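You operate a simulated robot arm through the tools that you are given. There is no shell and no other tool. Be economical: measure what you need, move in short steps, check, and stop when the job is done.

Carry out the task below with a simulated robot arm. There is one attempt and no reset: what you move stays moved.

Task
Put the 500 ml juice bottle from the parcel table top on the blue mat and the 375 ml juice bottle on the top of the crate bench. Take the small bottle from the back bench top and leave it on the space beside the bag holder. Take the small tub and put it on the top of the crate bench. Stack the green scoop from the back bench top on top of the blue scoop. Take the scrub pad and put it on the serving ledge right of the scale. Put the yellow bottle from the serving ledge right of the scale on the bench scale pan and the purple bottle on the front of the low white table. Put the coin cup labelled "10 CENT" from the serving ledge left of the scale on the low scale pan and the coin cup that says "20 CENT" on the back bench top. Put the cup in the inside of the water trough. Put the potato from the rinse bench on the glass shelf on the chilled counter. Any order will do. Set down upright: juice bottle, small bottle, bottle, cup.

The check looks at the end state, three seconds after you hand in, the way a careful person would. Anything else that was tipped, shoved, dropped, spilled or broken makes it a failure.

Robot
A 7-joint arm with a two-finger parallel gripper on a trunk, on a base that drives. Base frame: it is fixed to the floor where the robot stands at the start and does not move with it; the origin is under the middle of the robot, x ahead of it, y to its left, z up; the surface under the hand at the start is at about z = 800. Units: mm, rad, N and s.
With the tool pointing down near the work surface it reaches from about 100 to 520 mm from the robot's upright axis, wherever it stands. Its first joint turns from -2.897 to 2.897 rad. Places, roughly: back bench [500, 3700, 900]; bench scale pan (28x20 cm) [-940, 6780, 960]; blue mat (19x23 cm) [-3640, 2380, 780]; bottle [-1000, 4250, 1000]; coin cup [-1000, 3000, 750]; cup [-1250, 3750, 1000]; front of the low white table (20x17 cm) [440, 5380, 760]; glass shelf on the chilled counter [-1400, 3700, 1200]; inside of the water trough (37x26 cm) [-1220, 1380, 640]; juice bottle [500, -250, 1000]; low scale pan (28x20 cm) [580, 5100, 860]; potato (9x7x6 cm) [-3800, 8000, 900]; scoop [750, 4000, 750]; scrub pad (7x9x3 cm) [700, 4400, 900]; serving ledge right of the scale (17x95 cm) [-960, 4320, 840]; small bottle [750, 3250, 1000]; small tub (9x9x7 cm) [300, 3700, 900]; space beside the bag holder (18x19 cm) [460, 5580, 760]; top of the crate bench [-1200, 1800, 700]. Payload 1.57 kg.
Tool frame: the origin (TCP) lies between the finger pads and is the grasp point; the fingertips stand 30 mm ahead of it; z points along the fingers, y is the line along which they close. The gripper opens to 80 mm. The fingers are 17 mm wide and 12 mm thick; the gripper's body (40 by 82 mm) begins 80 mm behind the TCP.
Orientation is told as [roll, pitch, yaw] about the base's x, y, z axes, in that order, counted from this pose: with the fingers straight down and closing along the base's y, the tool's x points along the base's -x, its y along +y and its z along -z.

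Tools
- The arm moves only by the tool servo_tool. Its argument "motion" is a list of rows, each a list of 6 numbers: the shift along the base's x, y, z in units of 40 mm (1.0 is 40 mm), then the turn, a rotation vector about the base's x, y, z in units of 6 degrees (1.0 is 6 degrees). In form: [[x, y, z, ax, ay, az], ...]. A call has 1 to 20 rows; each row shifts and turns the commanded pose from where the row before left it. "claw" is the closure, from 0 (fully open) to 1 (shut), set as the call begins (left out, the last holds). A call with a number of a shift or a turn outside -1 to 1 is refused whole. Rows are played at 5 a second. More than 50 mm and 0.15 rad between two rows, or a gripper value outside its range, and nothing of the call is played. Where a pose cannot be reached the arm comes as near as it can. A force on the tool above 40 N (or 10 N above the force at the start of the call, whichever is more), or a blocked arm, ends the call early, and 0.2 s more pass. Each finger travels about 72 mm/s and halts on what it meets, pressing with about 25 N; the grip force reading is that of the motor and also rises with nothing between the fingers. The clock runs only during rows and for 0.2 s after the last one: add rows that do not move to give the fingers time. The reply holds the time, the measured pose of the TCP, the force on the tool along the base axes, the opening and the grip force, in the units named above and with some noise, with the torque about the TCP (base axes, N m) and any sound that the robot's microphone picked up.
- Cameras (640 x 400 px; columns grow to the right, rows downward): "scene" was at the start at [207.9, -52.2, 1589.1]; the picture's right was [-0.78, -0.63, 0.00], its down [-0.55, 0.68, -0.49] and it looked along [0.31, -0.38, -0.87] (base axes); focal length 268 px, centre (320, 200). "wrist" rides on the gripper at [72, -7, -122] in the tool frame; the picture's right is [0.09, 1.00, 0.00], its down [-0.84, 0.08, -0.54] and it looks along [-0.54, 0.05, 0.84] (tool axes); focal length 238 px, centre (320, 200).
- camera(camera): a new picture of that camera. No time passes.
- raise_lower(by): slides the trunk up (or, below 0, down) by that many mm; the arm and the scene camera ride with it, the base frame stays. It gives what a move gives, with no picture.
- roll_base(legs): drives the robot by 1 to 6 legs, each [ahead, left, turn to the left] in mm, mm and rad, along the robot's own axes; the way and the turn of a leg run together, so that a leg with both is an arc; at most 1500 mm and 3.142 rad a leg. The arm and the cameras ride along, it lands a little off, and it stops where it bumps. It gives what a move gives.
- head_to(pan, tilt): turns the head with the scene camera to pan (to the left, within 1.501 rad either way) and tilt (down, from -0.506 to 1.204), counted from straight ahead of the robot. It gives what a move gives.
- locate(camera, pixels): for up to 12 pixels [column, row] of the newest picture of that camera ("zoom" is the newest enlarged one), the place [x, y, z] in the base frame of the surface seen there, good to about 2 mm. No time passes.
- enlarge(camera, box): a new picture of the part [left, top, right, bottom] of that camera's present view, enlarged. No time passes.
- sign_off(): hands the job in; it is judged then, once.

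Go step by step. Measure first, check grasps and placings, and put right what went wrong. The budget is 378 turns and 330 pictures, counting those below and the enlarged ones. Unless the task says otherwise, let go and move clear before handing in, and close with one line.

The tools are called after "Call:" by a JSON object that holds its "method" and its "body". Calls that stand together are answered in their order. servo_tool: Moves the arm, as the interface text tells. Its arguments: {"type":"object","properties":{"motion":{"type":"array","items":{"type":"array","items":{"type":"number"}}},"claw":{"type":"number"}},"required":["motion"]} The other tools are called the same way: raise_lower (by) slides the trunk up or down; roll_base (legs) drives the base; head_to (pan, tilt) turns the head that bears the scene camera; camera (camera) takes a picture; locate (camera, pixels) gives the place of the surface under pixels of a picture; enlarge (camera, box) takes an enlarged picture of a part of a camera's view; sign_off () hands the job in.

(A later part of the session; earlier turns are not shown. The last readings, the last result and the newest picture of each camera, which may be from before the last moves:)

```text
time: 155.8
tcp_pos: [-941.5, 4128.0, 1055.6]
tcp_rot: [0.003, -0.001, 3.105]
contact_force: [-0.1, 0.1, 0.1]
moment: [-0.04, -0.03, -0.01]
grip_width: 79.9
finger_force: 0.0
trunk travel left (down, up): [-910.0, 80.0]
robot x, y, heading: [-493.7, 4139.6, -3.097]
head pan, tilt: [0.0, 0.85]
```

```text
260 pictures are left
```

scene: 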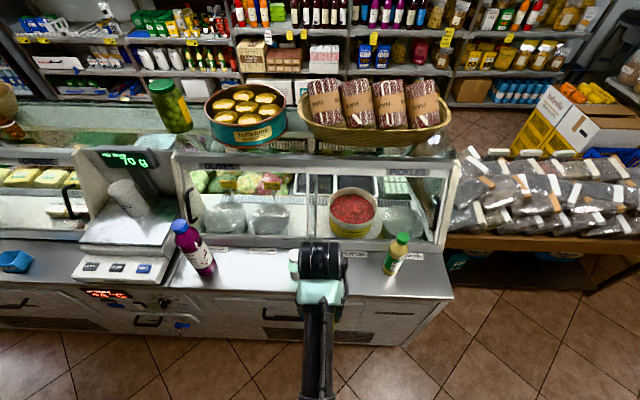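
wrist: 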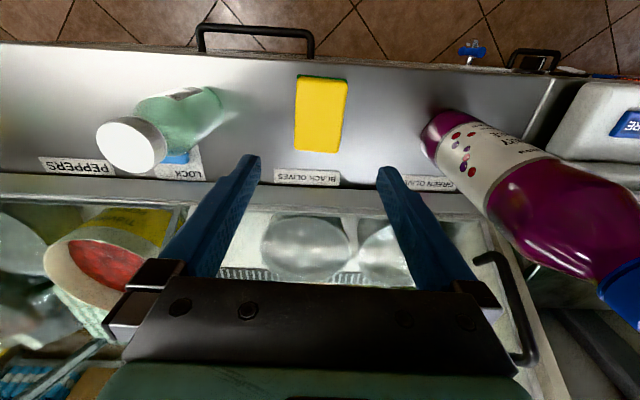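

Pad placed. Next the yellow bottle at y≈4617.

Call:
{"method": "roll_base", "body": {"legs": [[-200, 0, 0], [0, -480, -0.04]]}}

Call:
{"method": "raise_lower", "body": {"by": 80}}

Call:
{"method": "camera", "body": {"camera": "scene"}}

Call:
{"method": "camera", "body": {"camera": "wrist"}}

```text
time: 159.8
tcp_pos: [-755.2, 4620.0, 1055.0]
tcp_rot: [0.005, 0.0, 3.073]
contact_force: [-0.1, -0.1, 0.4]
moment: [0.01, 0.0, -0.03]
grip_width: 80.1
finger_force: 0.1
trunk travel left (down, up): [-910.0, 80.0]
robot x, y, heading: [-303.2, 4618.7, -3.128]
head pan, tilt: [0.0, 0.85]
```

```text
time: 161.0
tcp_pos: [-755.0, 4620.4, 1135.6]
tcp_rot: [0.003, 0.0, 3.075]
contact_force: [0.4, -0.6, 0.0]
moment: [0.0, 0.04, 0.03]
grip_width: 80.0
finger_force: 0.1
trunk travel left (down, up): [-990.0, 0.0]
robot x, y, heading: [-305.2, 4619.4, -3.129]
head pan, tilt: [0.0, 0.85]
```

```text
259 pictures are left
```

scene: 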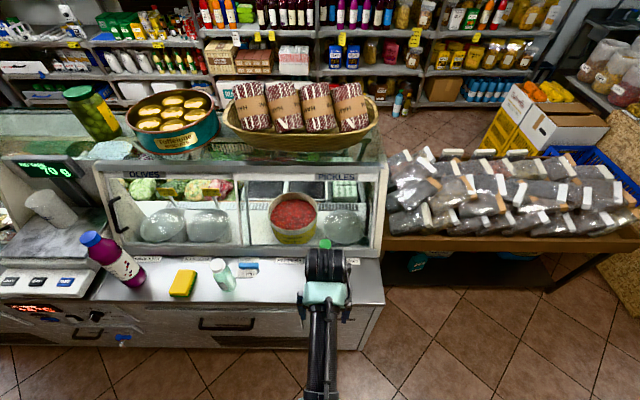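

```text
258 pictures are left
```

wrist: 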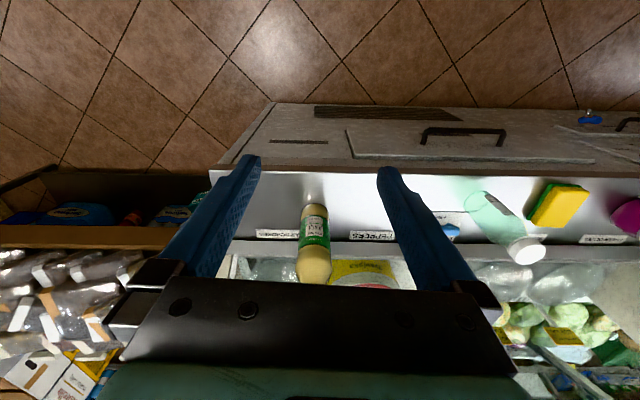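

Call:
{"method": "roll_base", "body": {"legs": [[170, 0, 0]]}}

Call:
{"method": "camera", "body": {"camera": "wrist"}}

Call:
{"method": "enlarge", "body": {"camera": "wrist", "box": [260, 60, 380, 240]}}

```text
time: 162.4
tcp_pos: [-923.9, 4618.2, 1135.9]
tcp_rot: [0.003, -0.002, 3.071]
contact_force: [0.1, -0.6, -0.6]
moment: [-0.02, 0.01, 0.0]
grip_width: 80.1
finger_force: 0.1
trunk travel left (down, up): [-990.0, 0.0]
robot x, y, heading: [-473.8, 4612.7, -3.134]
head pan, tilt: [0.0, 0.85]
```

```text
257 pictures are left
```

wrist: 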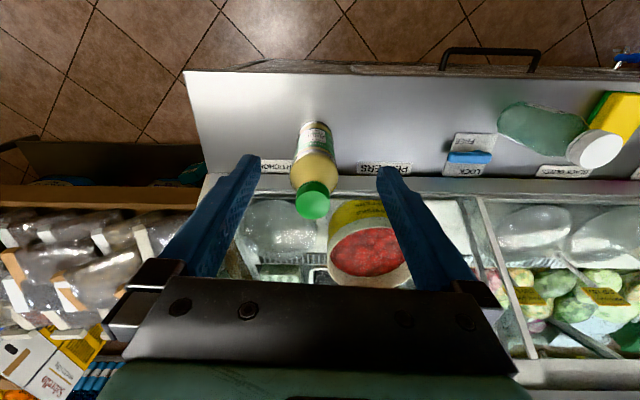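

```text
2.22 times, centred on (320, 150) of wrist
```

zoom: 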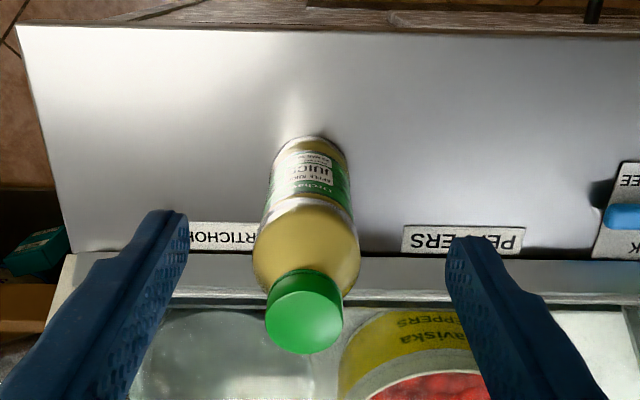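

Call:
{"method": "locate", "body": {"camera": "zoom", "pixels": [[304, 315], [304, 350], [272, 315], [342, 315], [255, 255], [356, 250], [310, 240], [318, 140], [345, 170], [275, 170], [302, 300]]}}

```text
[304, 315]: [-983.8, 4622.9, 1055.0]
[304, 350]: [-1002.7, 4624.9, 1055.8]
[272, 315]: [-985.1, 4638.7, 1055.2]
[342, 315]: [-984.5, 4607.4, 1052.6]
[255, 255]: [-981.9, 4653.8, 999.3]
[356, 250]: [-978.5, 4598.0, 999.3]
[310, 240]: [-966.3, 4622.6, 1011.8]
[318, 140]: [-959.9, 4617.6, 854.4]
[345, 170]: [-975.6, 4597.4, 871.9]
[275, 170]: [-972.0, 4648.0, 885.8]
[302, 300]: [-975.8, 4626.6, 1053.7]
```

Bottle axis (-985,4623), cap top 1055, body ~57 mm. Positioning and lowering to z≈983.

Call:
{"method": "servo_tool", "body": {"motion": [[-0.8, 0.06, 0, 0, 0, 0], [-0.73, 0.06, 0, 0, 0, 0], [0, 0, 0, 0, 0, 0]]}}

Call:
{"method": "raise_lower", "body": {"by": -100}}

Call:
{"method": "camera", "body": {"camera": "wrist"}}

```text
time: 163.2
tcp_pos: [-986.2, 4622.2, 1135.2]
tcp_rot: [0.003, -0.001, 3.072]
contact_force: [0.2, -0.4, 0.1]
moment: [0.01, 0.02, 0.0]
grip_width: 80.0
finger_force: 0.1
trunk travel left (down, up): [-990.0, 0.0]
robot x, y, heading: [-473.5, 4610.7, -3.129]
head pan, tilt: [0.0, 0.85]
```

```text
time: 164.6
tcp_pos: [-986.1, 4622.1, 1035.5]
tcp_rot: [0.004, 0.0, 3.073]
contact_force: [0.2, 0.8, 0.1]
moment: [0.01, 0.02, 0.02]
grip_width: 80.0
finger_force: 0.0
trunk travel left (down, up): [-890.0, 100.0]
robot x, y, heading: [-474.0, 4615.6, -3.13]
head pan, tilt: [0.0, 0.85]
```

```text
255 pictures are left
```

wrist: 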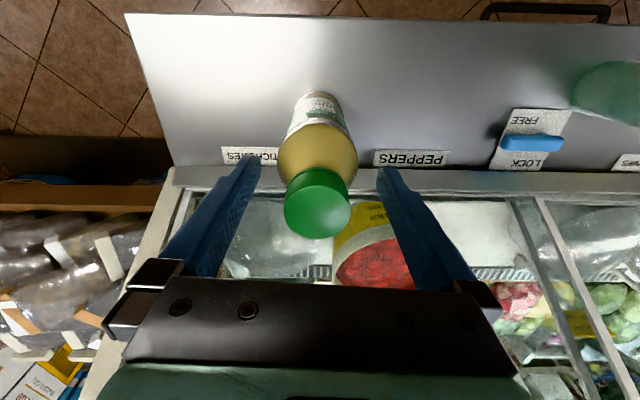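

Call:
{"method": "raise_lower", "body": {"by": -52}}

Call:
{"method": "servo_tool", "body": {"motion": [[0, 0, 0, 0, 0, 0], [0, 0, 0, 0, 0, 0], [0, 0, 0, 0, 0, 0], [0, 0, 0, 0, 0, 0]], "claw": 1}}

Call:
{"method": "raise_lower", "body": {"by": 150}}

Call:
{"method": "camera", "body": {"camera": "wrist"}}

```text
time: 165.5
tcp_pos: [-985.5, 4622.4, 983.9]
tcp_rot: [0.003, 0.0, 3.072]
contact_force: [0.3, -0.2, 0.0]
moment: [-0.02, -0.01, 0.03]
grip_width: 80.0
finger_force: 0.1
trunk travel left (down, up): [-838.0, 152.0]
robot x, y, heading: [-471.2, 4615.9, -3.131]
head pan, tilt: [0.0, 0.85]
```

```text
time: 166.5
tcp_pos: [-986.7, 4621.9, 983.9]
tcp_rot: [0.004, 0.0, 3.071]
contact_force: [0.8, 2.3, 2.0]
moment: [0.2, -0.05, 0.0]
grip_width: 61.6
finger_force: 25.0
trunk travel left (down, up): [-838.0, 152.0]
robot x, y, heading: [-473.4, 4617.9, -3.13]
head pan, tilt: [0.0, 0.85]
```

```text
time: 168.2
tcp_pos: [-986.0, 4623.2, 1133.7]
tcp_rot: [0.002, 0.0, 3.072]
contact_force: [0.3, -0.2, -4.2]
moment: [0.02, -0.02, -0.02]
grip_width: 61.8
finger_force: 24.8
trunk travel left (down, up): [-988.0, 2.0]
robot x, y, heading: [-472.0, 4615.2, -3.126]
head pan, tilt: [0.0, 0.85]
```

```text
254 pictures are left
```

wrist: 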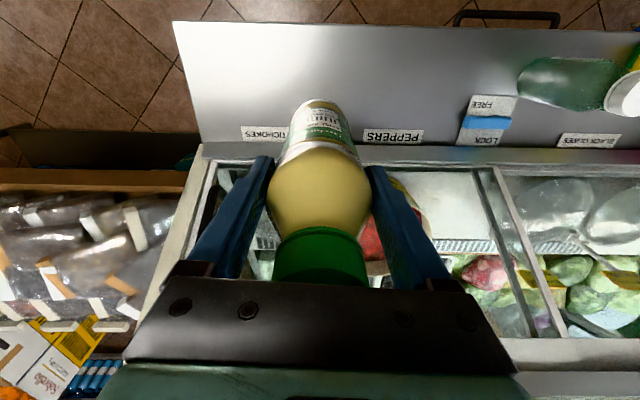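

Yellow bottle held. Driving toward the bench scale at (-940,6780).

Call:
{"method": "roll_base", "body": {"legs": [[-210, 0, 0], [0, 0, -1.57]]}}

Call:
{"method": "head_to", "body": {"pan": 0.2, "tilt": 0.45}}

Call:
{"method": "camera", "body": {"camera": "scene"}}

```text
time: 173.8
tcp_pos: [-240.8, 5131.2, 1134.2]
tcp_rot: [0.004, 0.0, 1.477]
contact_force: [-0.2, 0.1, -4.7]
moment: [-0.02, 0.02, -0.03]
grip_width: 61.6
finger_force: 25.3
trunk travel left (down, up): [-988.0, 2.0]
robot x, y, heading: [-262.4, 4616.5, 1.56]
head pan, tilt: [0.0, 0.85]
```

```text
time: 174.6
tcp_pos: [-240.9, 5130.4, 1132.5]
tcp_rot: [0.005, 0.001, 1.477]
contact_force: [0.2, 0.2, -5.3]
moment: [-0.03, -0.02, 0.0]
grip_width: 61.6
finger_force: 25.3
trunk travel left (down, up): [-988.0, 2.0]
robot x, y, heading: [-261.6, 4614.0, 1.551]
head pan, tilt: [0.201, 0.45]
```

```text
253 pictures are left
```

scene: 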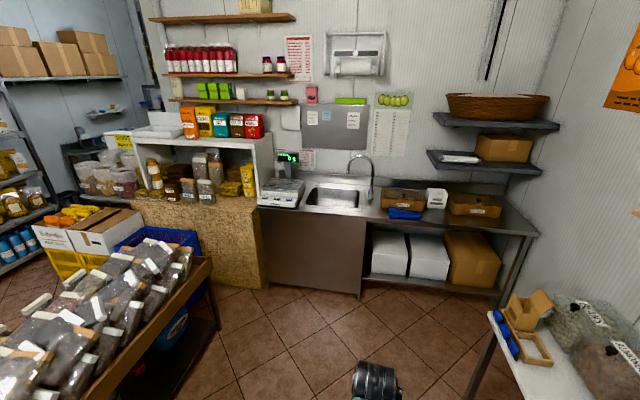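

Call:
{"method": "enlarge", "body": {"camera": "scene", "box": [220, 130, 400, 240]}}

Call:
{"method": "locate", "body": {"camera": "scene", "pixels": [[285, 187], [265, 190], [300, 185], [285, 204], [345, 215], [420, 215], [240, 270], [350, 200], [215, 330], [330, 290]]}}

```text
3.56 times, centred on (310, 185) of scene
```

zoom: 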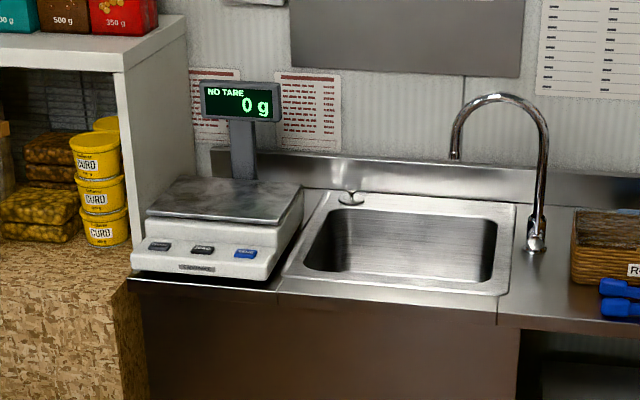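

```text
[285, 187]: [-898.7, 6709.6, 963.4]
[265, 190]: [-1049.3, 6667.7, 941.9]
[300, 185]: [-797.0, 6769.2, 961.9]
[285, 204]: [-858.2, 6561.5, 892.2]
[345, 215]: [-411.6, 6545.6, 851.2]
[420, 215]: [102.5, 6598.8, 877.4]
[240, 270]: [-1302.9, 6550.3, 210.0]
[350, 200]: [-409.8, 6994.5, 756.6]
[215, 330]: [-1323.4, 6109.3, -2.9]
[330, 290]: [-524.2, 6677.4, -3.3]
```

Call:
{"method": "locate", "body": {"camera": "scene", "pixels": [[211, 268], [222, 330], [150, 350], [190, 300], [268, 288], [362, 297]]}}

Call:
{"method": "roll_base", "body": {"legs": [[1000, 0, 0]]}}

Call:
{"method": "head_to", "body": {"pan": 0.4, "tilt": 0.8}}

Call:
{"method": "camera", "body": {"camera": "scene"}}

```text
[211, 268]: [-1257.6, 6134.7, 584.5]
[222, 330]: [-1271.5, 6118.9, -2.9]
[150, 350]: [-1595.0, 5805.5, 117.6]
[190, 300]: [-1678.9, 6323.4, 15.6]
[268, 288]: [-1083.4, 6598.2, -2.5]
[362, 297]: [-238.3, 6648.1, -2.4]
```

```text
time: 179.8
tcp_pos: [-207.4, 6115.9, 1133.5]
tcp_rot: [0.004, -0.001, 1.453]
contact_force: [-0.1, -0.5, -5.9]
moment: [0.0, -0.02, 0.0]
grip_width: 61.4
finger_force: 25.0
trunk travel left (down, up): [-988.0, 2.0]
robot x, y, heading: [-236.2, 5602.0, 1.535]
head pan, tilt: [0.201, 0.45]
```

```text
time: 180.6
tcp_pos: [-207.0, 6114.9, 1133.1]
tcp_rot: [0.003, 0.0, 1.454]
contact_force: [0.5, -0.1, -5.1]
moment: [-0.01, -0.02, 0.04]
grip_width: 61.6
finger_force: 25.6
trunk travel left (down, up): [-988.0, 2.0]
robot x, y, heading: [-240.1, 5604.1, 1.538]
head pan, tilt: [0.4, 0.799]
```

```text
251 pictures are left
```

scene: 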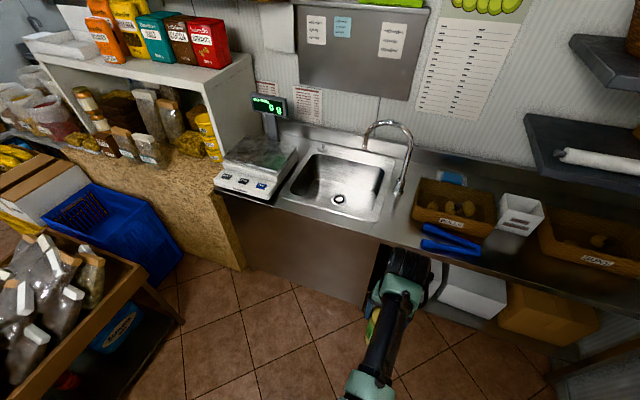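

Call:
{"method": "roll_base", "body": {"legs": [[0, 530, 0.03], [600, 0, 0]]}}

Call:
{"method": "camera", "body": {"camera": "scene"}}

Call:
{"method": "camera", "body": {"camera": "wrist"}}

```text
time: 186.7
tcp_pos: [-768.2, 6732.7, 1133.8]
tcp_rot: [0.003, 0.0, 1.5]
contact_force: [-0.7, -1.4, -5.5]
moment: [-0.04, 0.0, -0.02]
grip_width: 61.4
finger_force: 24.8
trunk travel left (down, up): [-988.0, 2.0]
robot x, y, heading: [-773.7, 6217.0, 1.581]
head pan, tilt: [0.4, 0.799]
```

```text
250 pictures are left
```

scene: 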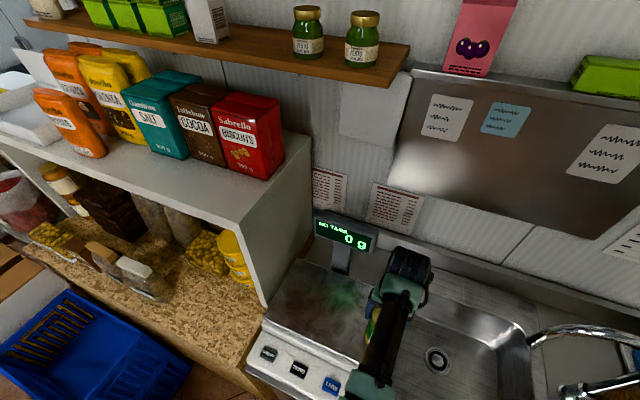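

```text
249 pictures are left
```

wrist: 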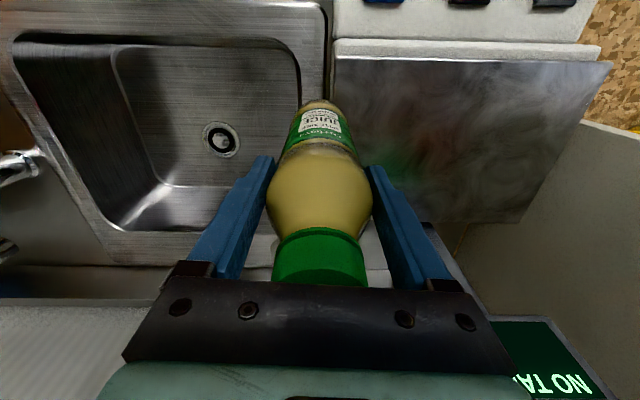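

Call:
{"method": "locate", "body": {"camera": "wrist", "pixels": [[345, 65], [600, 70], [515, 215], [420, 215], [540, 350], [450, 140], [495, 320]]}}

Call:
{"method": "locate", "body": {"camera": "scene", "pixels": [[335, 235], [320, 225], [370, 240], [340, 265], [300, 250], [265, 310]]}}

```text
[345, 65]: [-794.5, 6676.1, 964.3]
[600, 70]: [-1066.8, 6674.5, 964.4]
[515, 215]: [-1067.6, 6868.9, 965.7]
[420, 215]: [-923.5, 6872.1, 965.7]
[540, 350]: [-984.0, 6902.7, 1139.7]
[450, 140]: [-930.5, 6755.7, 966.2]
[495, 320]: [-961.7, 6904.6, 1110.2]
```

```text
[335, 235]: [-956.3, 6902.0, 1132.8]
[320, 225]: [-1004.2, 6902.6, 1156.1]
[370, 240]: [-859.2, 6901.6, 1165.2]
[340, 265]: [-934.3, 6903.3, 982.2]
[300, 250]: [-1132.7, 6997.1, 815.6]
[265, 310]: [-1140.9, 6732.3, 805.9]
```

Pan z≈965, x −1067…−795, y 6675…6870. Moving to (-900,6745).

Call:
{"method": "servo_tool", "body": {"motion": [[0, 0, 0.6, 0, 0, 0], [-1, 0.1, 0, 0, 0, 0], [-1, 0.1, 0, 0, 0, 0], [-1, 0.1, 0, 0, 0, 0], [-0.3, 0, 0, 0, 0, 0], [0, 0, 0, 0, 0, 0]]}}

Call:
{"method": "camera", "body": {"camera": "wrist"}}

Call:
{"method": "camera", "body": {"camera": "scene"}}

```text
time: 188.1
tcp_pos: [-901.6, 6744.4, 1156.2]
tcp_rot: [0.003, 0.002, 1.499]
contact_force: [0.0, -0.1, -4.5]
moment: [-0.02, -0.01, -0.01]
grip_width: 61.3
finger_force: 24.9
trunk travel left (down, up): [-988.0, 2.0]
robot x, y, heading: [-775.0, 6219.2, 1.585]
head pan, tilt: [0.4, 0.799]
```

```text
248 pictures are left
```

wrist: 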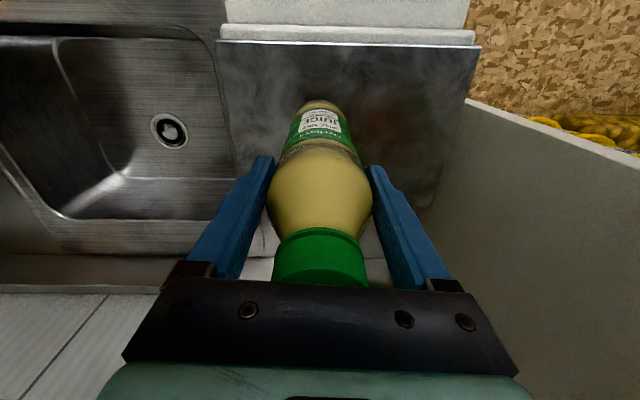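

```text
247 pictures are left
```

scene: 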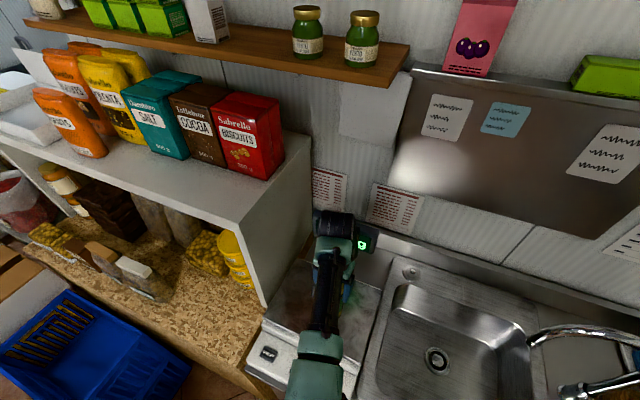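

Call:
{"method": "servo_tool", "body": {"motion": [[0, 0, -0.5, 0, 0, 0], [0, 0, -0.4, 0, 0, 0], [0, 0, -0.1, 0, 0, 0], [0, 0, -0.06, 0, 0, 0], [0, 0, 0, 0, 0, 0]]}}

Call:
{"method": "servo_tool", "body": {"motion": [[0, 0, -0.04, 0, 0, 0], [0, 0, -0.04, 0, 0, 0], [0, 0, 0, 0, 0, 0]]}}

```text
time: 189.3
tcp_pos: [-900.3, 6744.4, 1116.4]
tcp_rot: [0.004, 0.001, 1.499]
contact_force: [0.2, -0.4, -5.4]
moment: [-0.05, 0.02, 0.02]
grip_width: 61.3
finger_force: 24.7
trunk travel left (down, up): [-988.0, 2.0]
robot x, y, heading: [-774.8, 6219.9, 1.583]
head pan, tilt: [0.4, 0.799]
```

```text
time: 190.1
tcp_pos: [-900.2, 6743.2, 1111.6]
tcp_rot: [0.003, 0.003, 1.501]
contact_force: [-0.4, 0.9, -5.0]
moment: [-0.02, -0.01, -0.01]
grip_width: 61.4
finger_force: 25.4
trunk travel left (down, up): [-988.0, 2.0]
robot x, y, heading: [-774.4, 6219.0, 1.579]
head pan, tilt: [0.4, 0.799]
```

Call:
{"method": "servo_tool", "body": {"motion": [[0, 0, -0.05, 0, 0, 0], [0, 0, -0.05, 0, 0, 0], [0, 0, 0, 0, 0, 0]]}}

Call:
{"method": "camera", "body": {"camera": "wrist"}}

```text
time: 190.9
tcp_pos: [-899.9, 6744.8, 1108.3]
tcp_rot: [0.004, -0.001, 1.499]
contact_force: [0.8, -2.4, 5.6]
moment: [-0.36, -0.26, -0.04]
grip_width: 61.6
finger_force: 24.8
trunk travel left (down, up): [-988.0, 2.0]
robot x, y, heading: [-773.1, 6218.4, 1.581]
head pan, tilt: [0.4, 0.799]
```

```text
246 pictures are left
```

wrist: 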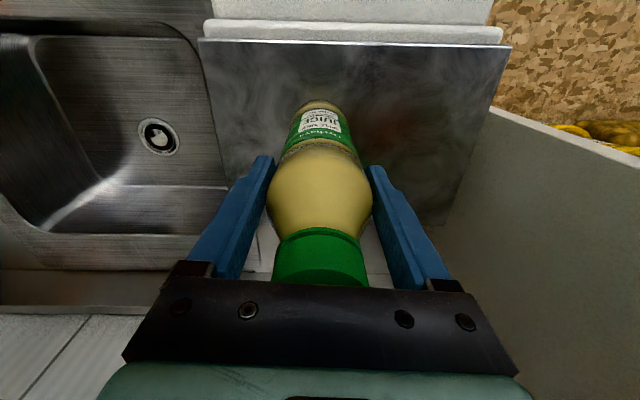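

Call:
{"method": "servo_tool", "body": {"motion": [[0, 0, 0, 0, 0, 0], [0, 0, 0, 0, 0, 0], [0, 0, 0, 0, 0, 0]], "claw": 0}}

Call:
{"method": "servo_tool", "body": {"motion": [[0, 0, 0.5, 0, 0, 0], [0, 0, 0.9, 0, 0, 0], [0, 0, 0.9, 0, 0, 0], [0, 0, 0.9, 0, 0, 0], [0, 0, 0, 0, 0, 0]]}}

Call:
{"method": "camera", "body": {"camera": "wrist"}}

```text
time: 191.7
tcp_pos: [-899.5, 6743.8, 1108.2]
tcp_rot: [0.004, 0.0, 1.499]
contact_force: [0.1, -0.5, -1.0]
moment: [0.0, 0.0, -0.01]
grip_width: 79.6
finger_force: 0.1
trunk travel left (down, up): [-988.0, 2.0]
robot x, y, heading: [-779.7, 6218.6, 1.581]
head pan, tilt: [0.4, 0.799]
```

```text
time: 192.9
tcp_pos: [-900.4, 6744.0, 1234.4]
tcp_rot: [0.003, 0.0, 1.499]
contact_force: [0.2, -0.2, 0.5]
moment: [-0.01, -0.03, 0.01]
grip_width: 80.0
finger_force: 0.1
trunk travel left (down, up): [-988.0, 2.0]
robot x, y, heading: [-780.1, 6215.6, 1.581]
head pan, tilt: [0.4, 0.799]
```

```text
245 pictures are left
```

wrist: 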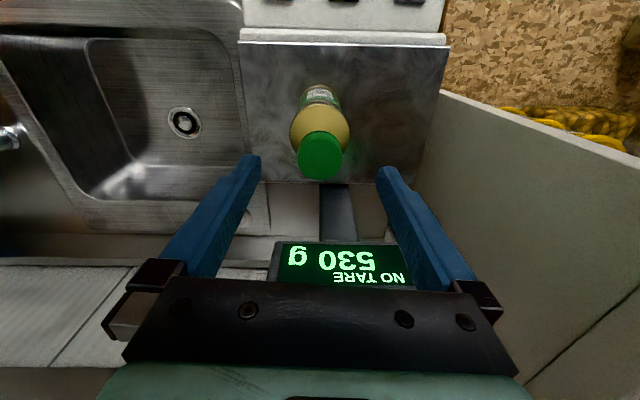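

Yellow bottle weighs 530 g on the pan, upright. Now the purple bottle.

Call:
{"method": "roll_base", "body": {"legs": [[-600, 0, 0], [0, -500, 0], [-1500, 0, 0], [-160, 0, 0], [0, 0, 1.56]]}}

Call:
{"method": "head_to", "body": {"pan": 0, "tilt": 0.8}}

Call:
{"method": "camera", "body": {"camera": "scene"}}

```text
time: 210.7
tcp_pos: [-786.1, 3846.9, 1234.5]
tcp_rot: [0.004, -0.001, 3.069]
contact_force: [0.4, 0.0, -0.2]
moment: [-0.01, -0.01, 0.0]
grip_width: 80.1
finger_force: 0.1
trunk travel left (down, up): [-988.0, 2.0]
robot x, y, heading: [-261.0, 3966.0, -3.134]
head pan, tilt: [0.4, 0.799]
```

```text
time: 211.5
tcp_pos: [-785.9, 3847.6, 1235.1]
tcp_rot: [0.004, 0.001, 3.069]
contact_force: [0.6, 0.5, -0.2]
moment: [0.0, -0.01, 0.01]
grip_width: 80.0
finger_force: 0.0
trunk travel left (down, up): [-988.0, 2.0]
robot x, y, heading: [-261.0, 3970.9, -3.132]
head pan, tilt: [0.0, 0.799]
```

```text
244 pictures are left
```

scene: 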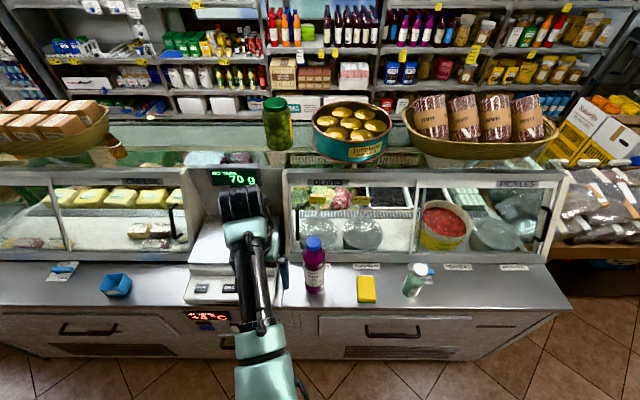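

Call:
{"method": "enlarge", "body": {"camera": "scene", "box": [270, 220, 350, 310]}}

Call:
{"method": "locate", "body": {"camera": "zoom", "pixels": [[348, 75], [305, 90], [390, 90], [350, 100], [300, 180], [400, 180], [345, 200], [350, 330], [300, 270], [395, 270], [355, 140]]}}

```text
4.44 times, centred on (310, 265) of scene
```

zoom: 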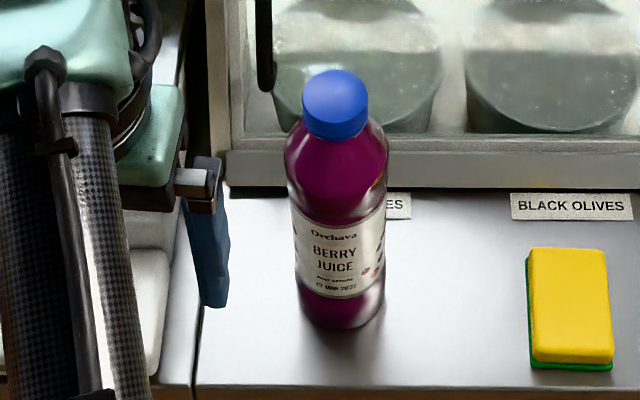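

```text
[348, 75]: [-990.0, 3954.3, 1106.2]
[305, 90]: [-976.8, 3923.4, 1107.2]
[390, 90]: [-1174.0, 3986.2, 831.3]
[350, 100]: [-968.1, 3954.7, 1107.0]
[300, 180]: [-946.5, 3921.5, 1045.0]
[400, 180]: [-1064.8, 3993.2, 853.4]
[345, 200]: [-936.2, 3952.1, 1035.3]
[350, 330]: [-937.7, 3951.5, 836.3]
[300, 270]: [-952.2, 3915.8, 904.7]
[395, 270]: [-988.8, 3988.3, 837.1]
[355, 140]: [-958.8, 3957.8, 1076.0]
```

Call:
{"method": "roll_base", "body": {"legs": [[160, -100, 0]]}}

Call:
{"method": "camera", "body": {"camera": "wrist"}}

Call:
{"method": "enlarge", "body": {"camera": "wrist", "box": [260, 70, 380, 220]}}

```text
time: 213.1
tcp_pos: [-943.9, 3944.3, 1234.9]
tcp_rot: [0.003, 0.0, 3.07]
contact_force: [-0.4, -0.3, 0.8]
moment: [0.03, 0.03, 0.01]
grip_width: 80.0
finger_force: 0.1
trunk travel left (down, up): [-988.0, 2.0]
robot x, y, heading: [-419.3, 4064.9, -3.129]
head pan, tilt: [0.0, 0.799]
```

```text
242 pictures are left
```

wrist: 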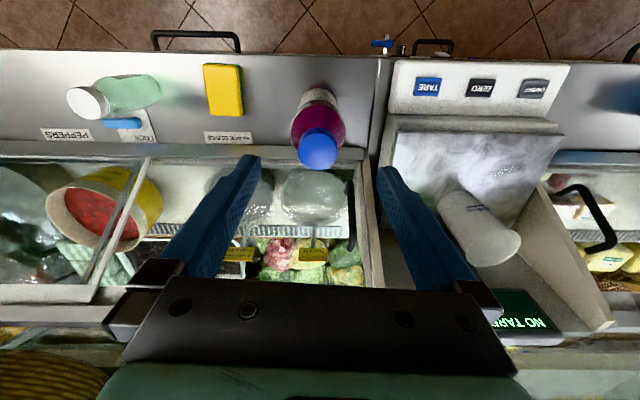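

```text
2.67 times, centred on (320, 145) of wrist
```

zoom: 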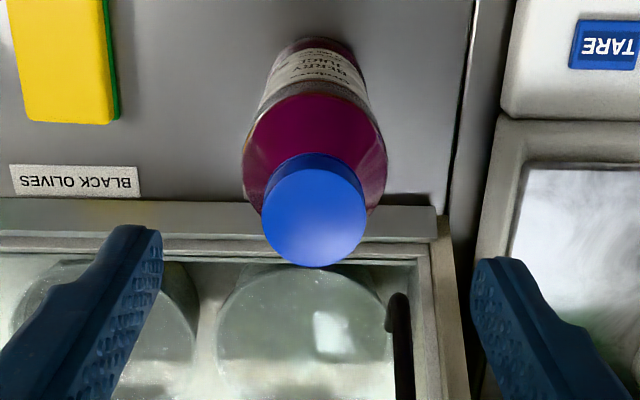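

Call:
{"method": "locate", "body": {"camera": "zoom", "pixels": [[314, 215], [263, 210], [364, 210], [314, 260], [314, 170], [244, 155], [384, 160], [310, 110], [253, 115], [370, 105], [545, 350]]}}

```text
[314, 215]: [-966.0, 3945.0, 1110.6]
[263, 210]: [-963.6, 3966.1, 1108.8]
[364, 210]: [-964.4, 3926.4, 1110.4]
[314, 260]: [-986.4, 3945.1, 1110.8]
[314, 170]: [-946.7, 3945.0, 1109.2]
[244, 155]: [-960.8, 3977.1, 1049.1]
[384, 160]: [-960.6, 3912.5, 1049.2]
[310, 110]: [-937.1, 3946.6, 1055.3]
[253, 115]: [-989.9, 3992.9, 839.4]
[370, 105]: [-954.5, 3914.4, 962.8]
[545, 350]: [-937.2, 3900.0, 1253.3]
```

Call:
{"method": "servo_tool", "body": {"motion": [[-0.55, 0.03, 0, 0, 0, 0], [0, 0, 0, 0, 0, 0]]}}

Call:
{"method": "raise_lower", "body": {"by": -120}}

Call:
{"method": "camera", "body": {"camera": "wrist"}}

```text
time: 213.7
tcp_pos: [-965.5, 3944.6, 1234.5]
tcp_rot: [0.003, -0.001, 3.07]
contact_force: [0.2, 0.4, 0.4]
moment: [0.04, -0.01, 0.01]
grip_width: 79.8
finger_force: 0.1
trunk travel left (down, up): [-988.0, 2.0]
robot x, y, heading: [-419.9, 4069.2, -3.132]
head pan, tilt: [0.0, 0.799]
```

```text
time: 215.2
tcp_pos: [-966.3, 3943.8, 1115.6]
tcp_rot: [0.004, -0.001, 3.07]
contact_force: [-0.1, 0.8, 0.0]
moment: [0.02, 0.0, -0.02]
grip_width: 79.9
finger_force: 0.1
trunk travel left (down, up): [-868.0, 122.0]
robot x, y, heading: [-420.5, 4063.9, -3.131]
head pan, tilt: [0.0, 0.799]
```

```text
240 pictures are left
```

wrist: 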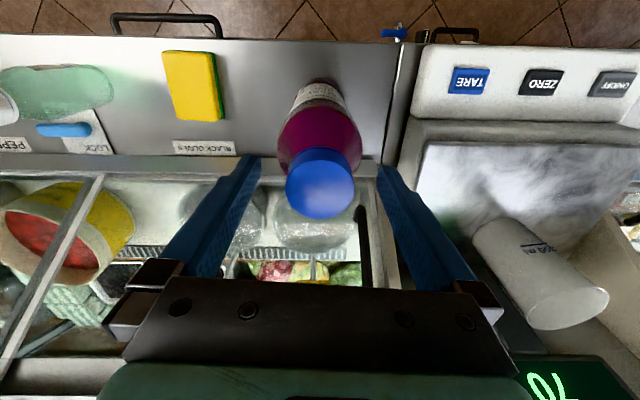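

Call:
{"method": "raise_lower", "body": {"by": -80}}

Call:
{"method": "camera", "body": {"camera": "wrist"}}

Call:
{"method": "servo_tool", "body": {"motion": [[0, 0, 0, 0, 0, 0], [0, 0, 0, 0, 0, 0], [0, 0, 0, 0, 0, 0], [0, 0, 0, 0, 0, 0]], "claw": 1}}

Call:
{"method": "raise_lower", "body": {"by": 190}}

```text
time: 216.3
tcp_pos: [-965.4, 3945.1, 1034.6]
tcp_rot: [0.004, 0.001, 3.071]
contact_force: [0.6, 0.2, -0.6]
moment: [-0.02, 0.0, -0.02]
grip_width: 79.9
finger_force: 0.0
trunk travel left (down, up): [-788.0, 202.0]
robot x, y, heading: [-420.0, 4066.9, -3.131]
head pan, tilt: [0.0, 0.799]
```

```text
239 pictures are left
```

wrist: 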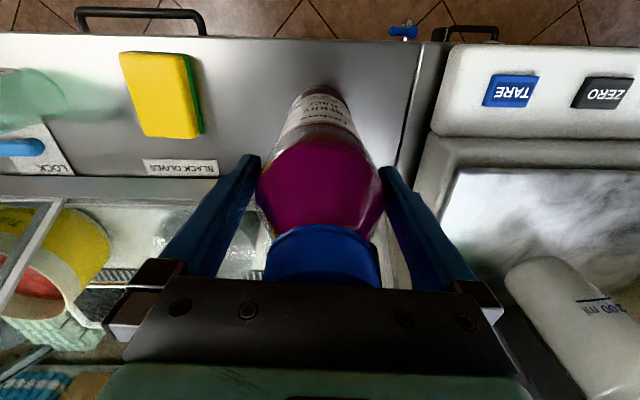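

```text
time: 217.3
tcp_pos: [-966.5, 3945.4, 1034.2]
tcp_rot: [0.003, -0.001, 3.071]
contact_force: [0.0, -0.7, 1.5]
moment: [0.13, -0.12, 0.03]
grip_width: 73.8
finger_force: 25.1
trunk travel left (down, up): [-788.0, 202.0]
robot x, y, heading: [-417.3, 4069.1, -3.132]
head pan, tilt: [0.0, 0.799]
```

```text
time: 219.4
tcp_pos: [-967.3, 3945.4, 1223.5]
tcp_rot: [0.001, 0.001, 3.07]
contact_force: [0.0, 1.5, -9.3]
moment: [0.01, -0.04, 0.04]
grip_width: 73.3
finger_force: 25.6
trunk travel left (down, up): [-978.0, 12.0]
robot x, y, heading: [-420.7, 4068.0, -3.131]
head pan, tilt: [0.0, 0.799]
```

Purple bottle held (~0.95 kg). Driving to the low white table.

Call:
{"method": "roll_base", "body": {"legs": [[-170, 0, 0], [0, 0, -1.575], [1195, 0, 0], [0, 0, -1.575]]}}

Call:
{"method": "head_to", "body": {"pan": 0.3, "tilt": 0.75}}

Call:
{"method": "camera", "body": {"camera": "scene"}}

Call:
{"method": "locate", "body": {"camera": "scene", "pixels": [[320, 200], [320, 260], [250, 280]]}}

```text
time: 234.2
tcp_pos: [307.5, 5349.8, 1223.4]
tcp_rot: [0.003, 0.0, -0.1]
contact_force: [0.0, -0.3, -9.1]
moment: [-0.01, 0.06, -0.01]
grip_width: 73.4
finger_force: 24.7
trunk travel left (down, up): [-978.0, 12.0]
robot x, y, heading: [-245.6, 5243.5, -0.021]
head pan, tilt: [0.0, 0.799]
```

```text
time: 235.0
tcp_pos: [308.6, 5350.7, 1223.3]
tcp_rot: [0.002, 0.002, -0.101]
contact_force: [0.1, 0.2, -9.3]
moment: [-0.01, 0.05, -0.01]
grip_width: 73.8
finger_force: 25.4
trunk travel left (down, up): [-978.0, 12.0]
robot x, y, heading: [-244.5, 5243.9, -0.019]
head pan, tilt: [0.3, 0.75]
```

```text
238 pictures are left
```

scene: 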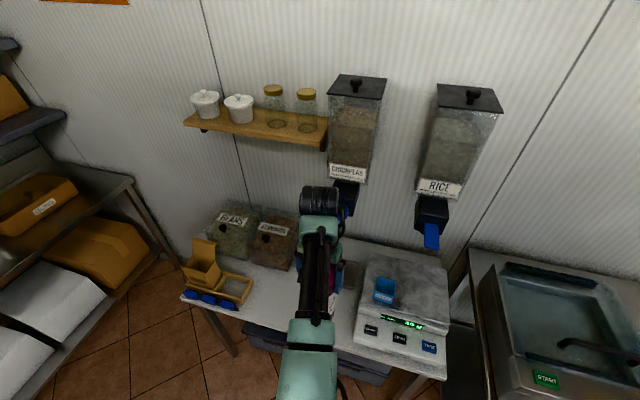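

```text
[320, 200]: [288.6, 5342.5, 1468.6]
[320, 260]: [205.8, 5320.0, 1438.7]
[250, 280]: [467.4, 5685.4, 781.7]
```

Call:
{"method": "locate", "body": {"camera": "scene", "pixels": [[352, 195], [345, 172], [348, 210], [432, 235], [262, 262], [230, 295], [352, 275], [270, 300], [285, 318]]}}

Call:
{"method": "enlarge", "body": {"camera": "scene", "box": [170, 180, 400, 340]}}

```text
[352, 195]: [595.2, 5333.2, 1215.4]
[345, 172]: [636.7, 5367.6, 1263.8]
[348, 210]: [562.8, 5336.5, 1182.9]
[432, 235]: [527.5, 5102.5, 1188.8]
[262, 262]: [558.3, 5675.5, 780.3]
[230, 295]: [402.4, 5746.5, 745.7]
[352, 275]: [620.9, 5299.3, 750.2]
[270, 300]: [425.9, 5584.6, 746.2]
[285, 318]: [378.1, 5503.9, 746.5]
```

```text
2.50 times, centred on (285, 260) of scene
```

zoom: 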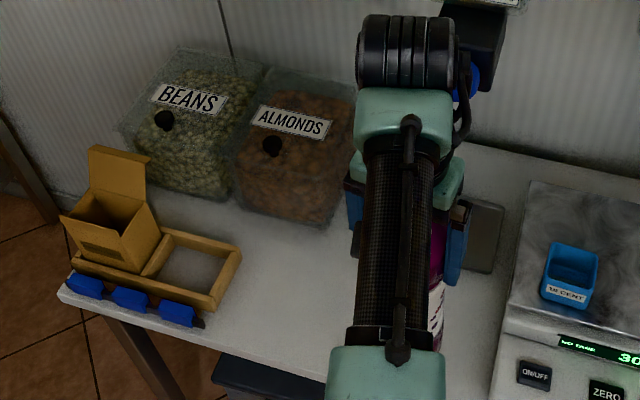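

Call:
{"method": "raise_lower", "body": {"by": -220}}

Call:
{"method": "roll_base", "body": {"legs": [[132, 35, 0]]}}

Call:
{"method": "camera", "body": {"camera": "wrist"}}

Call:
{"method": "camera", "body": {"camera": "scene"}}

```text
time: 237.3
tcp_pos: [307.3, 5350.5, 1004.1]
tcp_rot: [0.003, 0.002, -0.1]
contact_force: [0.1, -0.4, -9.4]
moment: [-0.01, 0.05, 0.0]
grip_width: 73.3
finger_force: 25.5
trunk travel left (down, up): [-758.0, 232.0]
robot x, y, heading: [-245.0, 5241.2, -0.017]
head pan, tilt: [0.3, 0.75]
```

```text
time: 238.6
tcp_pos: [439.6, 5383.0, 1003.9]
tcp_rot: [0.001, 0.002, -0.099]
contact_force: [0.8, -0.6, -9.8]
moment: [-0.01, 0.06, -0.02]
grip_width: 73.5
finger_force: 25.0
trunk travel left (down, up): [-758.0, 232.0]
robot x, y, heading: [-110.9, 5273.0, -0.021]
head pan, tilt: [0.3, 0.75]
```

```text
236 pictures are left
```

wrist: 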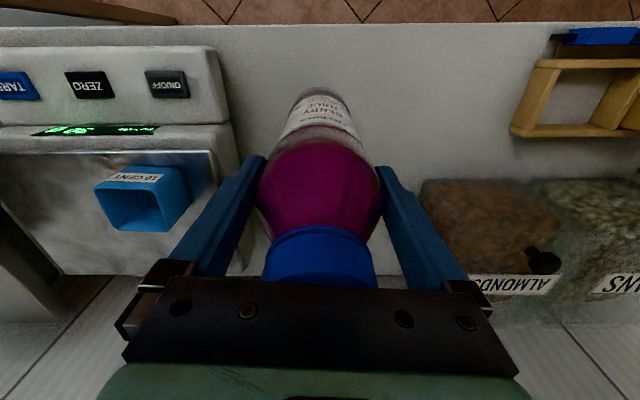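

```text
235 pictures are left
```

scene: 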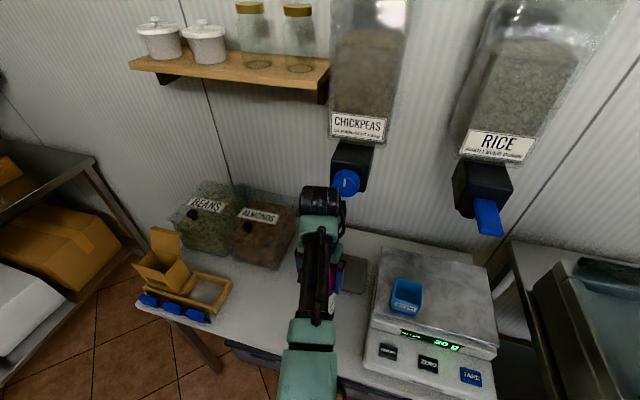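

Call:
{"method": "raise_lower", "body": {"by": -48}}

Call:
{"method": "servo_tool", "body": {"motion": [[0, 0, -0.1, 0, 0, 0], [0, 0, -0.1, 0, 0, 0], [0, 0, -0.07, 0, 0, 0], [0, 0, 0, 0, 0, 0]]}}

```text
time: 239.5
tcp_pos: [439.1, 5382.3, 955.1]
tcp_rot: [0.001, 0.002, -0.1]
contact_force: [-0.6, -0.5, -9.4]
moment: [0.0, 0.07, 0.0]
grip_width: 74.0
finger_force: 25.2
trunk travel left (down, up): [-710.0, 280.0]
robot x, y, heading: [-111.6, 5277.6, -0.02]
head pan, tilt: [0.3, 0.75]
```

```text
time: 240.5
tcp_pos: [439.1, 5382.8, 945.8]
tcp_rot: [0.002, 0.002, -0.1]
contact_force: [-2.2, 1.4, -3.3]
moment: [-0.14, 0.28, -0.05]
grip_width: 73.6
finger_force: 25.1
trunk travel left (down, up): [-710.0, 280.0]
robot x, y, heading: [-110.9, 5276.6, -0.019]
head pan, tilt: [0.3, 0.75]
```

Touching. One tiny step more, then release and rise.

Call:
{"method": "servo_tool", "body": {"motion": [[0, 0, -0.04, 0, 0, 0], [0, 0, 0, 0, 0, 0]]}}

Call:
{"method": "servo_tool", "body": {"motion": [[0, 0, 0, 0, 0, 0], [0, 0, 0, 0, 0, 0], [0, 0, 0, 0, 0, 0]], "claw": 0}}

Call:
{"method": "camera", "body": {"camera": "wrist"}}

```text
time: 241.1
tcp_pos: [438.3, 5383.2, 944.8]
tcp_rot: [0.004, 0.0, -0.099]
contact_force: [-2.5, 1.8, 6.3]
moment: [-0.24, 0.58, -0.09]
grip_width: 73.5
finger_force: 25.1
trunk travel left (down, up): [-710.0, 280.0]
robot x, y, heading: [-113.2, 5275.3, -0.023]
head pan, tilt: [0.3, 0.75]
```

```text
time: 241.9
tcp_pos: [439.4, 5383.3, 944.2]
tcp_rot: [0.002, 0.002, -0.099]
contact_force: [-0.9, -0.2, 0.3]
moment: [-0.02, -0.02, -0.02]
grip_width: 80.1
finger_force: 0.1
trunk travel left (down, up): [-710.0, 280.0]
robot x, y, heading: [-112.4, 5276.9, -0.017]
head pan, tilt: [0.3, 0.75]
```

```text
234 pictures are left
```

wrist: 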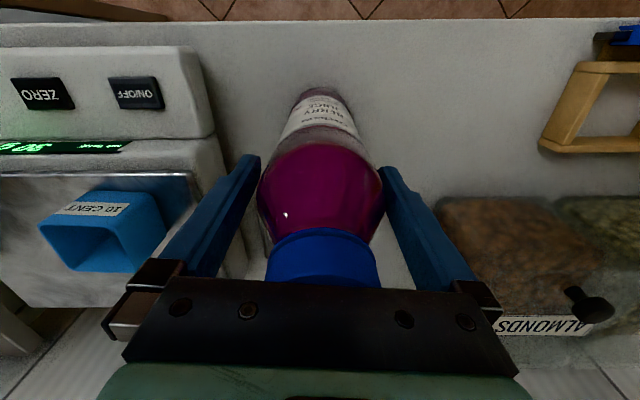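

Call:
{"method": "raise_lower", "body": {"by": 125}}

Call:
{"method": "roll_base", "body": {"legs": [[-230, 0, 0.02]]}}

Call:
{"method": "camera", "body": {"camera": "scene"}}

```text
time: 243.4
tcp_pos: [438.1, 5382.2, 1068.9]
tcp_rot: [0.004, 0.002, -0.101]
contact_force: [-0.1, -0.2, 0.0]
moment: [-0.02, 0.02, -0.01]
grip_width: 79.9
finger_force: 0.1
trunk travel left (down, up): [-835.0, 155.0]
robot x, y, heading: [-114.3, 5276.8, -0.017]
head pan, tilt: [0.3, 0.75]
```

```text
time: 245.2
tcp_pos: [208.4, 5392.0, 1068.9]
tcp_rot: [0.005, 0.002, -0.085]
contact_force: [0.1, 0.9, -0.9]
moment: [0.01, 0.02, -0.01]
grip_width: 80.3
finger_force: 0.0
trunk travel left (down, up): [-835.0, 155.0]
robot x, y, heading: [-342.2, 5280.0, 0.001]
head pan, tilt: [0.3, 0.75]
```

```text
233 pictures are left
```

scene: 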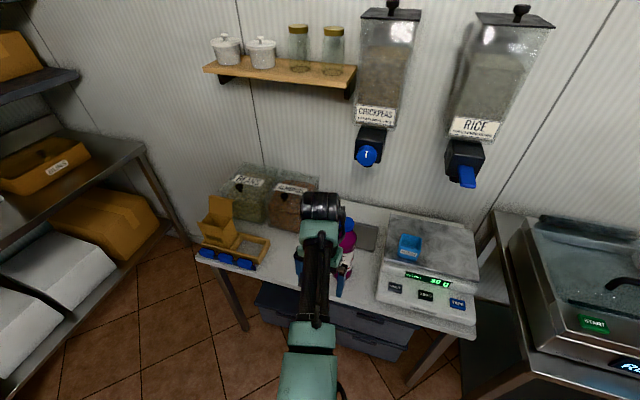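

Purple bottle standing. Next: the small bottle on the back bench (~(655,3210)).

Call:
{"method": "servo_tool", "body": {"motion": [[-1, -0.9, 0.3, 0, 0, 0.4], [-1, -0.9, 0.3, 0, 0, 0.4], [-0.5, -0.8, 0.3, 0, 0, 0]]}}

Call:
{"method": "roll_base", "body": {"legs": [[0, -1050, 0], [0, -1030, 0]]}}

Call:
{"method": "head_to", "body": {"pan": 0, "tilt": 0.8}}

Call:
{"method": "camera", "body": {"camera": "scene"}}

```text
refused: row 1 steps farther than a row can; nothing moved
```

```text
time: 255.5
tcp_pos: [217.6, 3313.5, 1068.7]
tcp_rot: [0.005, 0.001, -0.071]
contact_force: [-0.2, -0.1, -0.2]
moment: [-0.02, 0.01, 0.0]
grip_width: 80.0
finger_force: 0.1
trunk travel left (down, up): [-835.0, 155.0]
robot x, y, heading: [-327.7, 3191.8, 0.01]
head pan, tilt: [0.3, 0.75]
```

```text
time: 256.3
tcp_pos: [217.1, 3312.3, 1069.8]
tcp_rot: [0.002, 0.002, -0.073]
contact_force: [-0.2, -0.4, 0.0]
moment: [0.0, 0.02, 0.0]
grip_width: 80.1
finger_force: 0.1
trunk travel left (down, up): [-835.0, 155.0]
robot x, y, heading: [-330.0, 3187.8, 0.008]
head pan, tilt: [0.0, 0.799]
```

```text
232 pictures are left
```

scene: 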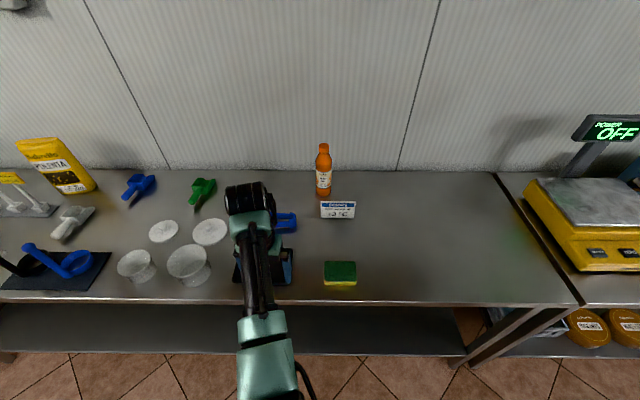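

Call:
{"method": "enlarge", "body": {"camera": "scene", "box": [290, 130, 370, 225]}}

Call:
{"method": "locate", "body": {"camera": "zoom", "pixels": [[283, 70], [283, 62], [262, 80], [305, 80], [283, 120], [250, 160], [315, 160], [285, 275], [285, 200], [352, 335], [350, 300]]}}

```text
4.21 times, centred on (330, 178) of scene
```

zoom: 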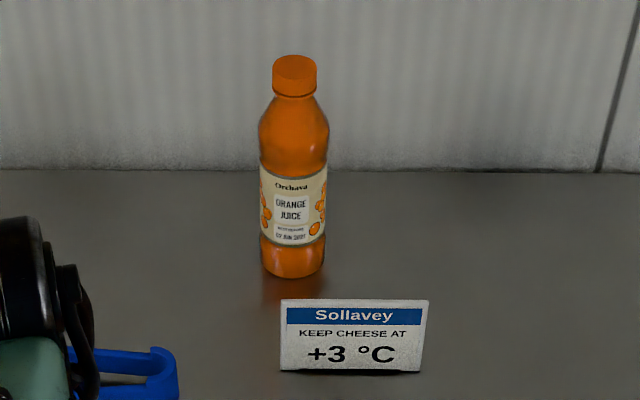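

```text
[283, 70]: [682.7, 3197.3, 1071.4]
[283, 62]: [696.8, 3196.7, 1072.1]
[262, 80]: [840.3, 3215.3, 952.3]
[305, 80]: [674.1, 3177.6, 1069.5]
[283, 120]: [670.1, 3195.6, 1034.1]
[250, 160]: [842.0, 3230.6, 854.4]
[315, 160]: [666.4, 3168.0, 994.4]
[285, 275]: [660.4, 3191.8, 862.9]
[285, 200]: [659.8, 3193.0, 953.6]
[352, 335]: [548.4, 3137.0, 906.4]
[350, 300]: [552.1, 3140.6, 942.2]
```

Bottle axis ≈(688,3192), top 1072, sign in front at x≈550 (top ~950). Centre the arm, raise, and drive in.

Call:
{"method": "servo_tool", "body": {"motion": [[0, -1, 0, 0, 0, 0.35], [0, -1, 0, 0, 0, 0.35], [0, -1, 0, 0, 0, 0]]}}

Call:
{"method": "raise_lower", "body": {"by": 85}}

Call:
{"method": "roll_base", "body": {"legs": [[385, 0, 0]]}}

Call:
{"method": "camera", "body": {"camera": "wrist"}}

```text
time: 257.1
tcp_pos: [217.6, 3192.7, 1069.1]
tcp_rot: [0.001, 0.003, 0.002]
contact_force: [-0.1, -0.4, 0.3]
moment: [0.01, 0.01, 0.01]
grip_width: 79.9
finger_force: 0.0
trunk travel left (down, up): [-835.0, 155.0]
robot x, y, heading: [-331.7, 3192.4, 0.01]
head pan, tilt: [0.0, 0.799]
```

```text
time: 258.4
tcp_pos: [217.7, 3193.4, 1154.3]
tcp_rot: [0.003, 0.0, 0.001]
contact_force: [-0.5, -0.2, -0.2]
moment: [0.01, 0.02, -0.02]
grip_width: 80.0
finger_force: 0.1
trunk travel left (down, up): [-920.0, 70.0]
robot x, y, heading: [-330.6, 3190.3, 0.01]
head pan, tilt: [0.0, 0.799]
```

```text
time: 260.8
tcp_pos: [597.4, 3196.3, 1154.9]
tcp_rot: [0.004, 0.002, -0.001]
contact_force: [0.4, 0.0, -0.4]
moment: [0.02, 0.02, -0.01]
grip_width: 79.6
finger_force: 0.1
trunk travel left (down, up): [-920.0, 70.0]
robot x, y, heading: [50.3, 3193.8, 0.011]
head pan, tilt: [0.0, 0.799]
```

```text
230 pictures are left
```

wrist: 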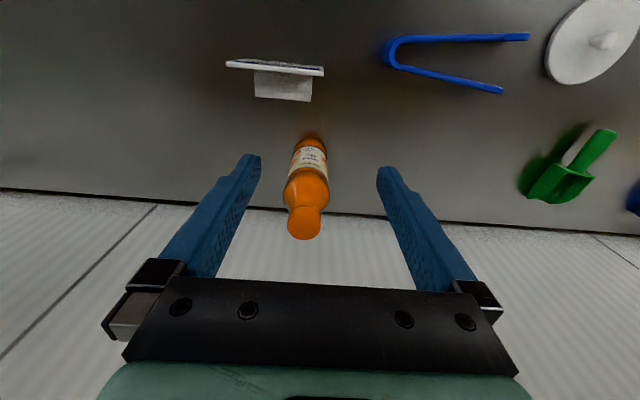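

Call:
{"method": "enlarge", "body": {"camera": "wrist", "box": [270, 120, 350, 250]}}

Call:
{"method": "locate", "body": {"camera": "wrist", "pixels": [[304, 222], [304, 236], [304, 208], [290, 222], [319, 222], [306, 185], [284, 190], [328, 185], [270, 62], [321, 70]]}}

```text
3.08 times, centred on (310, 185) of wrist
```

zoom: 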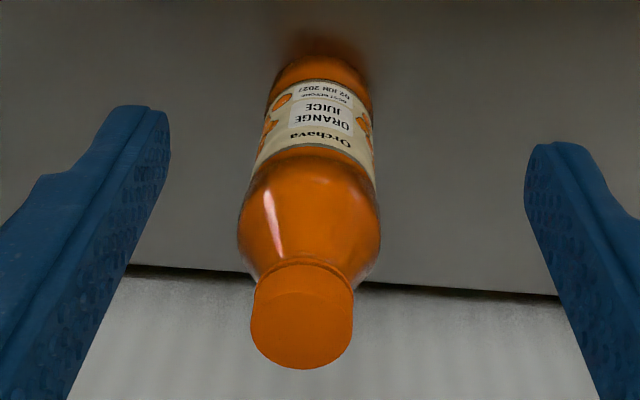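

```text
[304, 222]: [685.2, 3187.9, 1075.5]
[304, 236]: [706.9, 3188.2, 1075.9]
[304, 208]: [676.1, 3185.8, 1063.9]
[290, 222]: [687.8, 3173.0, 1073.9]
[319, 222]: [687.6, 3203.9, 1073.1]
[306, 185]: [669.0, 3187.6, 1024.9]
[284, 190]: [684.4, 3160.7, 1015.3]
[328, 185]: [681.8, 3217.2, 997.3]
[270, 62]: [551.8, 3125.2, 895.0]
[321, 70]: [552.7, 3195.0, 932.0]
```

Call:
{"method": "roll_base", "body": {"legs": [[20, 0, 0]]}}

Call:
{"method": "servo_tool", "body": {"motion": [[0.9, -0.1, 0, 0, 0, 0], [0.85, -0.1, 0, 0, 0, 0], [0, 0, 0, 0, 0, 0]]}}

```text
time: 261.6
tcp_pos: [615.2, 3196.8, 1155.9]
tcp_rot: [0.003, -0.003, 0.001]
contact_force: [-0.9, -0.4, -0.3]
moment: [0.0, -0.02, 0.0]
grip_width: 79.9
finger_force: 0.1
trunk travel left (down, up): [-920.0, 70.0]
robot x, y, heading: [72.0, 3197.3, 0.008]
head pan, tilt: [0.0, 0.799]
```

```text
time: 262.4
tcp_pos: [689.7, 3188.2, 1155.1]
tcp_rot: [0.002, 0.0, 0.0]
contact_force: [-0.3, -0.7, -0.5]
moment: [0.01, -0.03, 0.04]
grip_width: 79.8
finger_force: 0.0
trunk travel left (down, up): [-920.0, 70.0]
robot x, y, heading: [72.2, 3197.5, 0.006]
head pan, tilt: [0.0, 0.799]
```

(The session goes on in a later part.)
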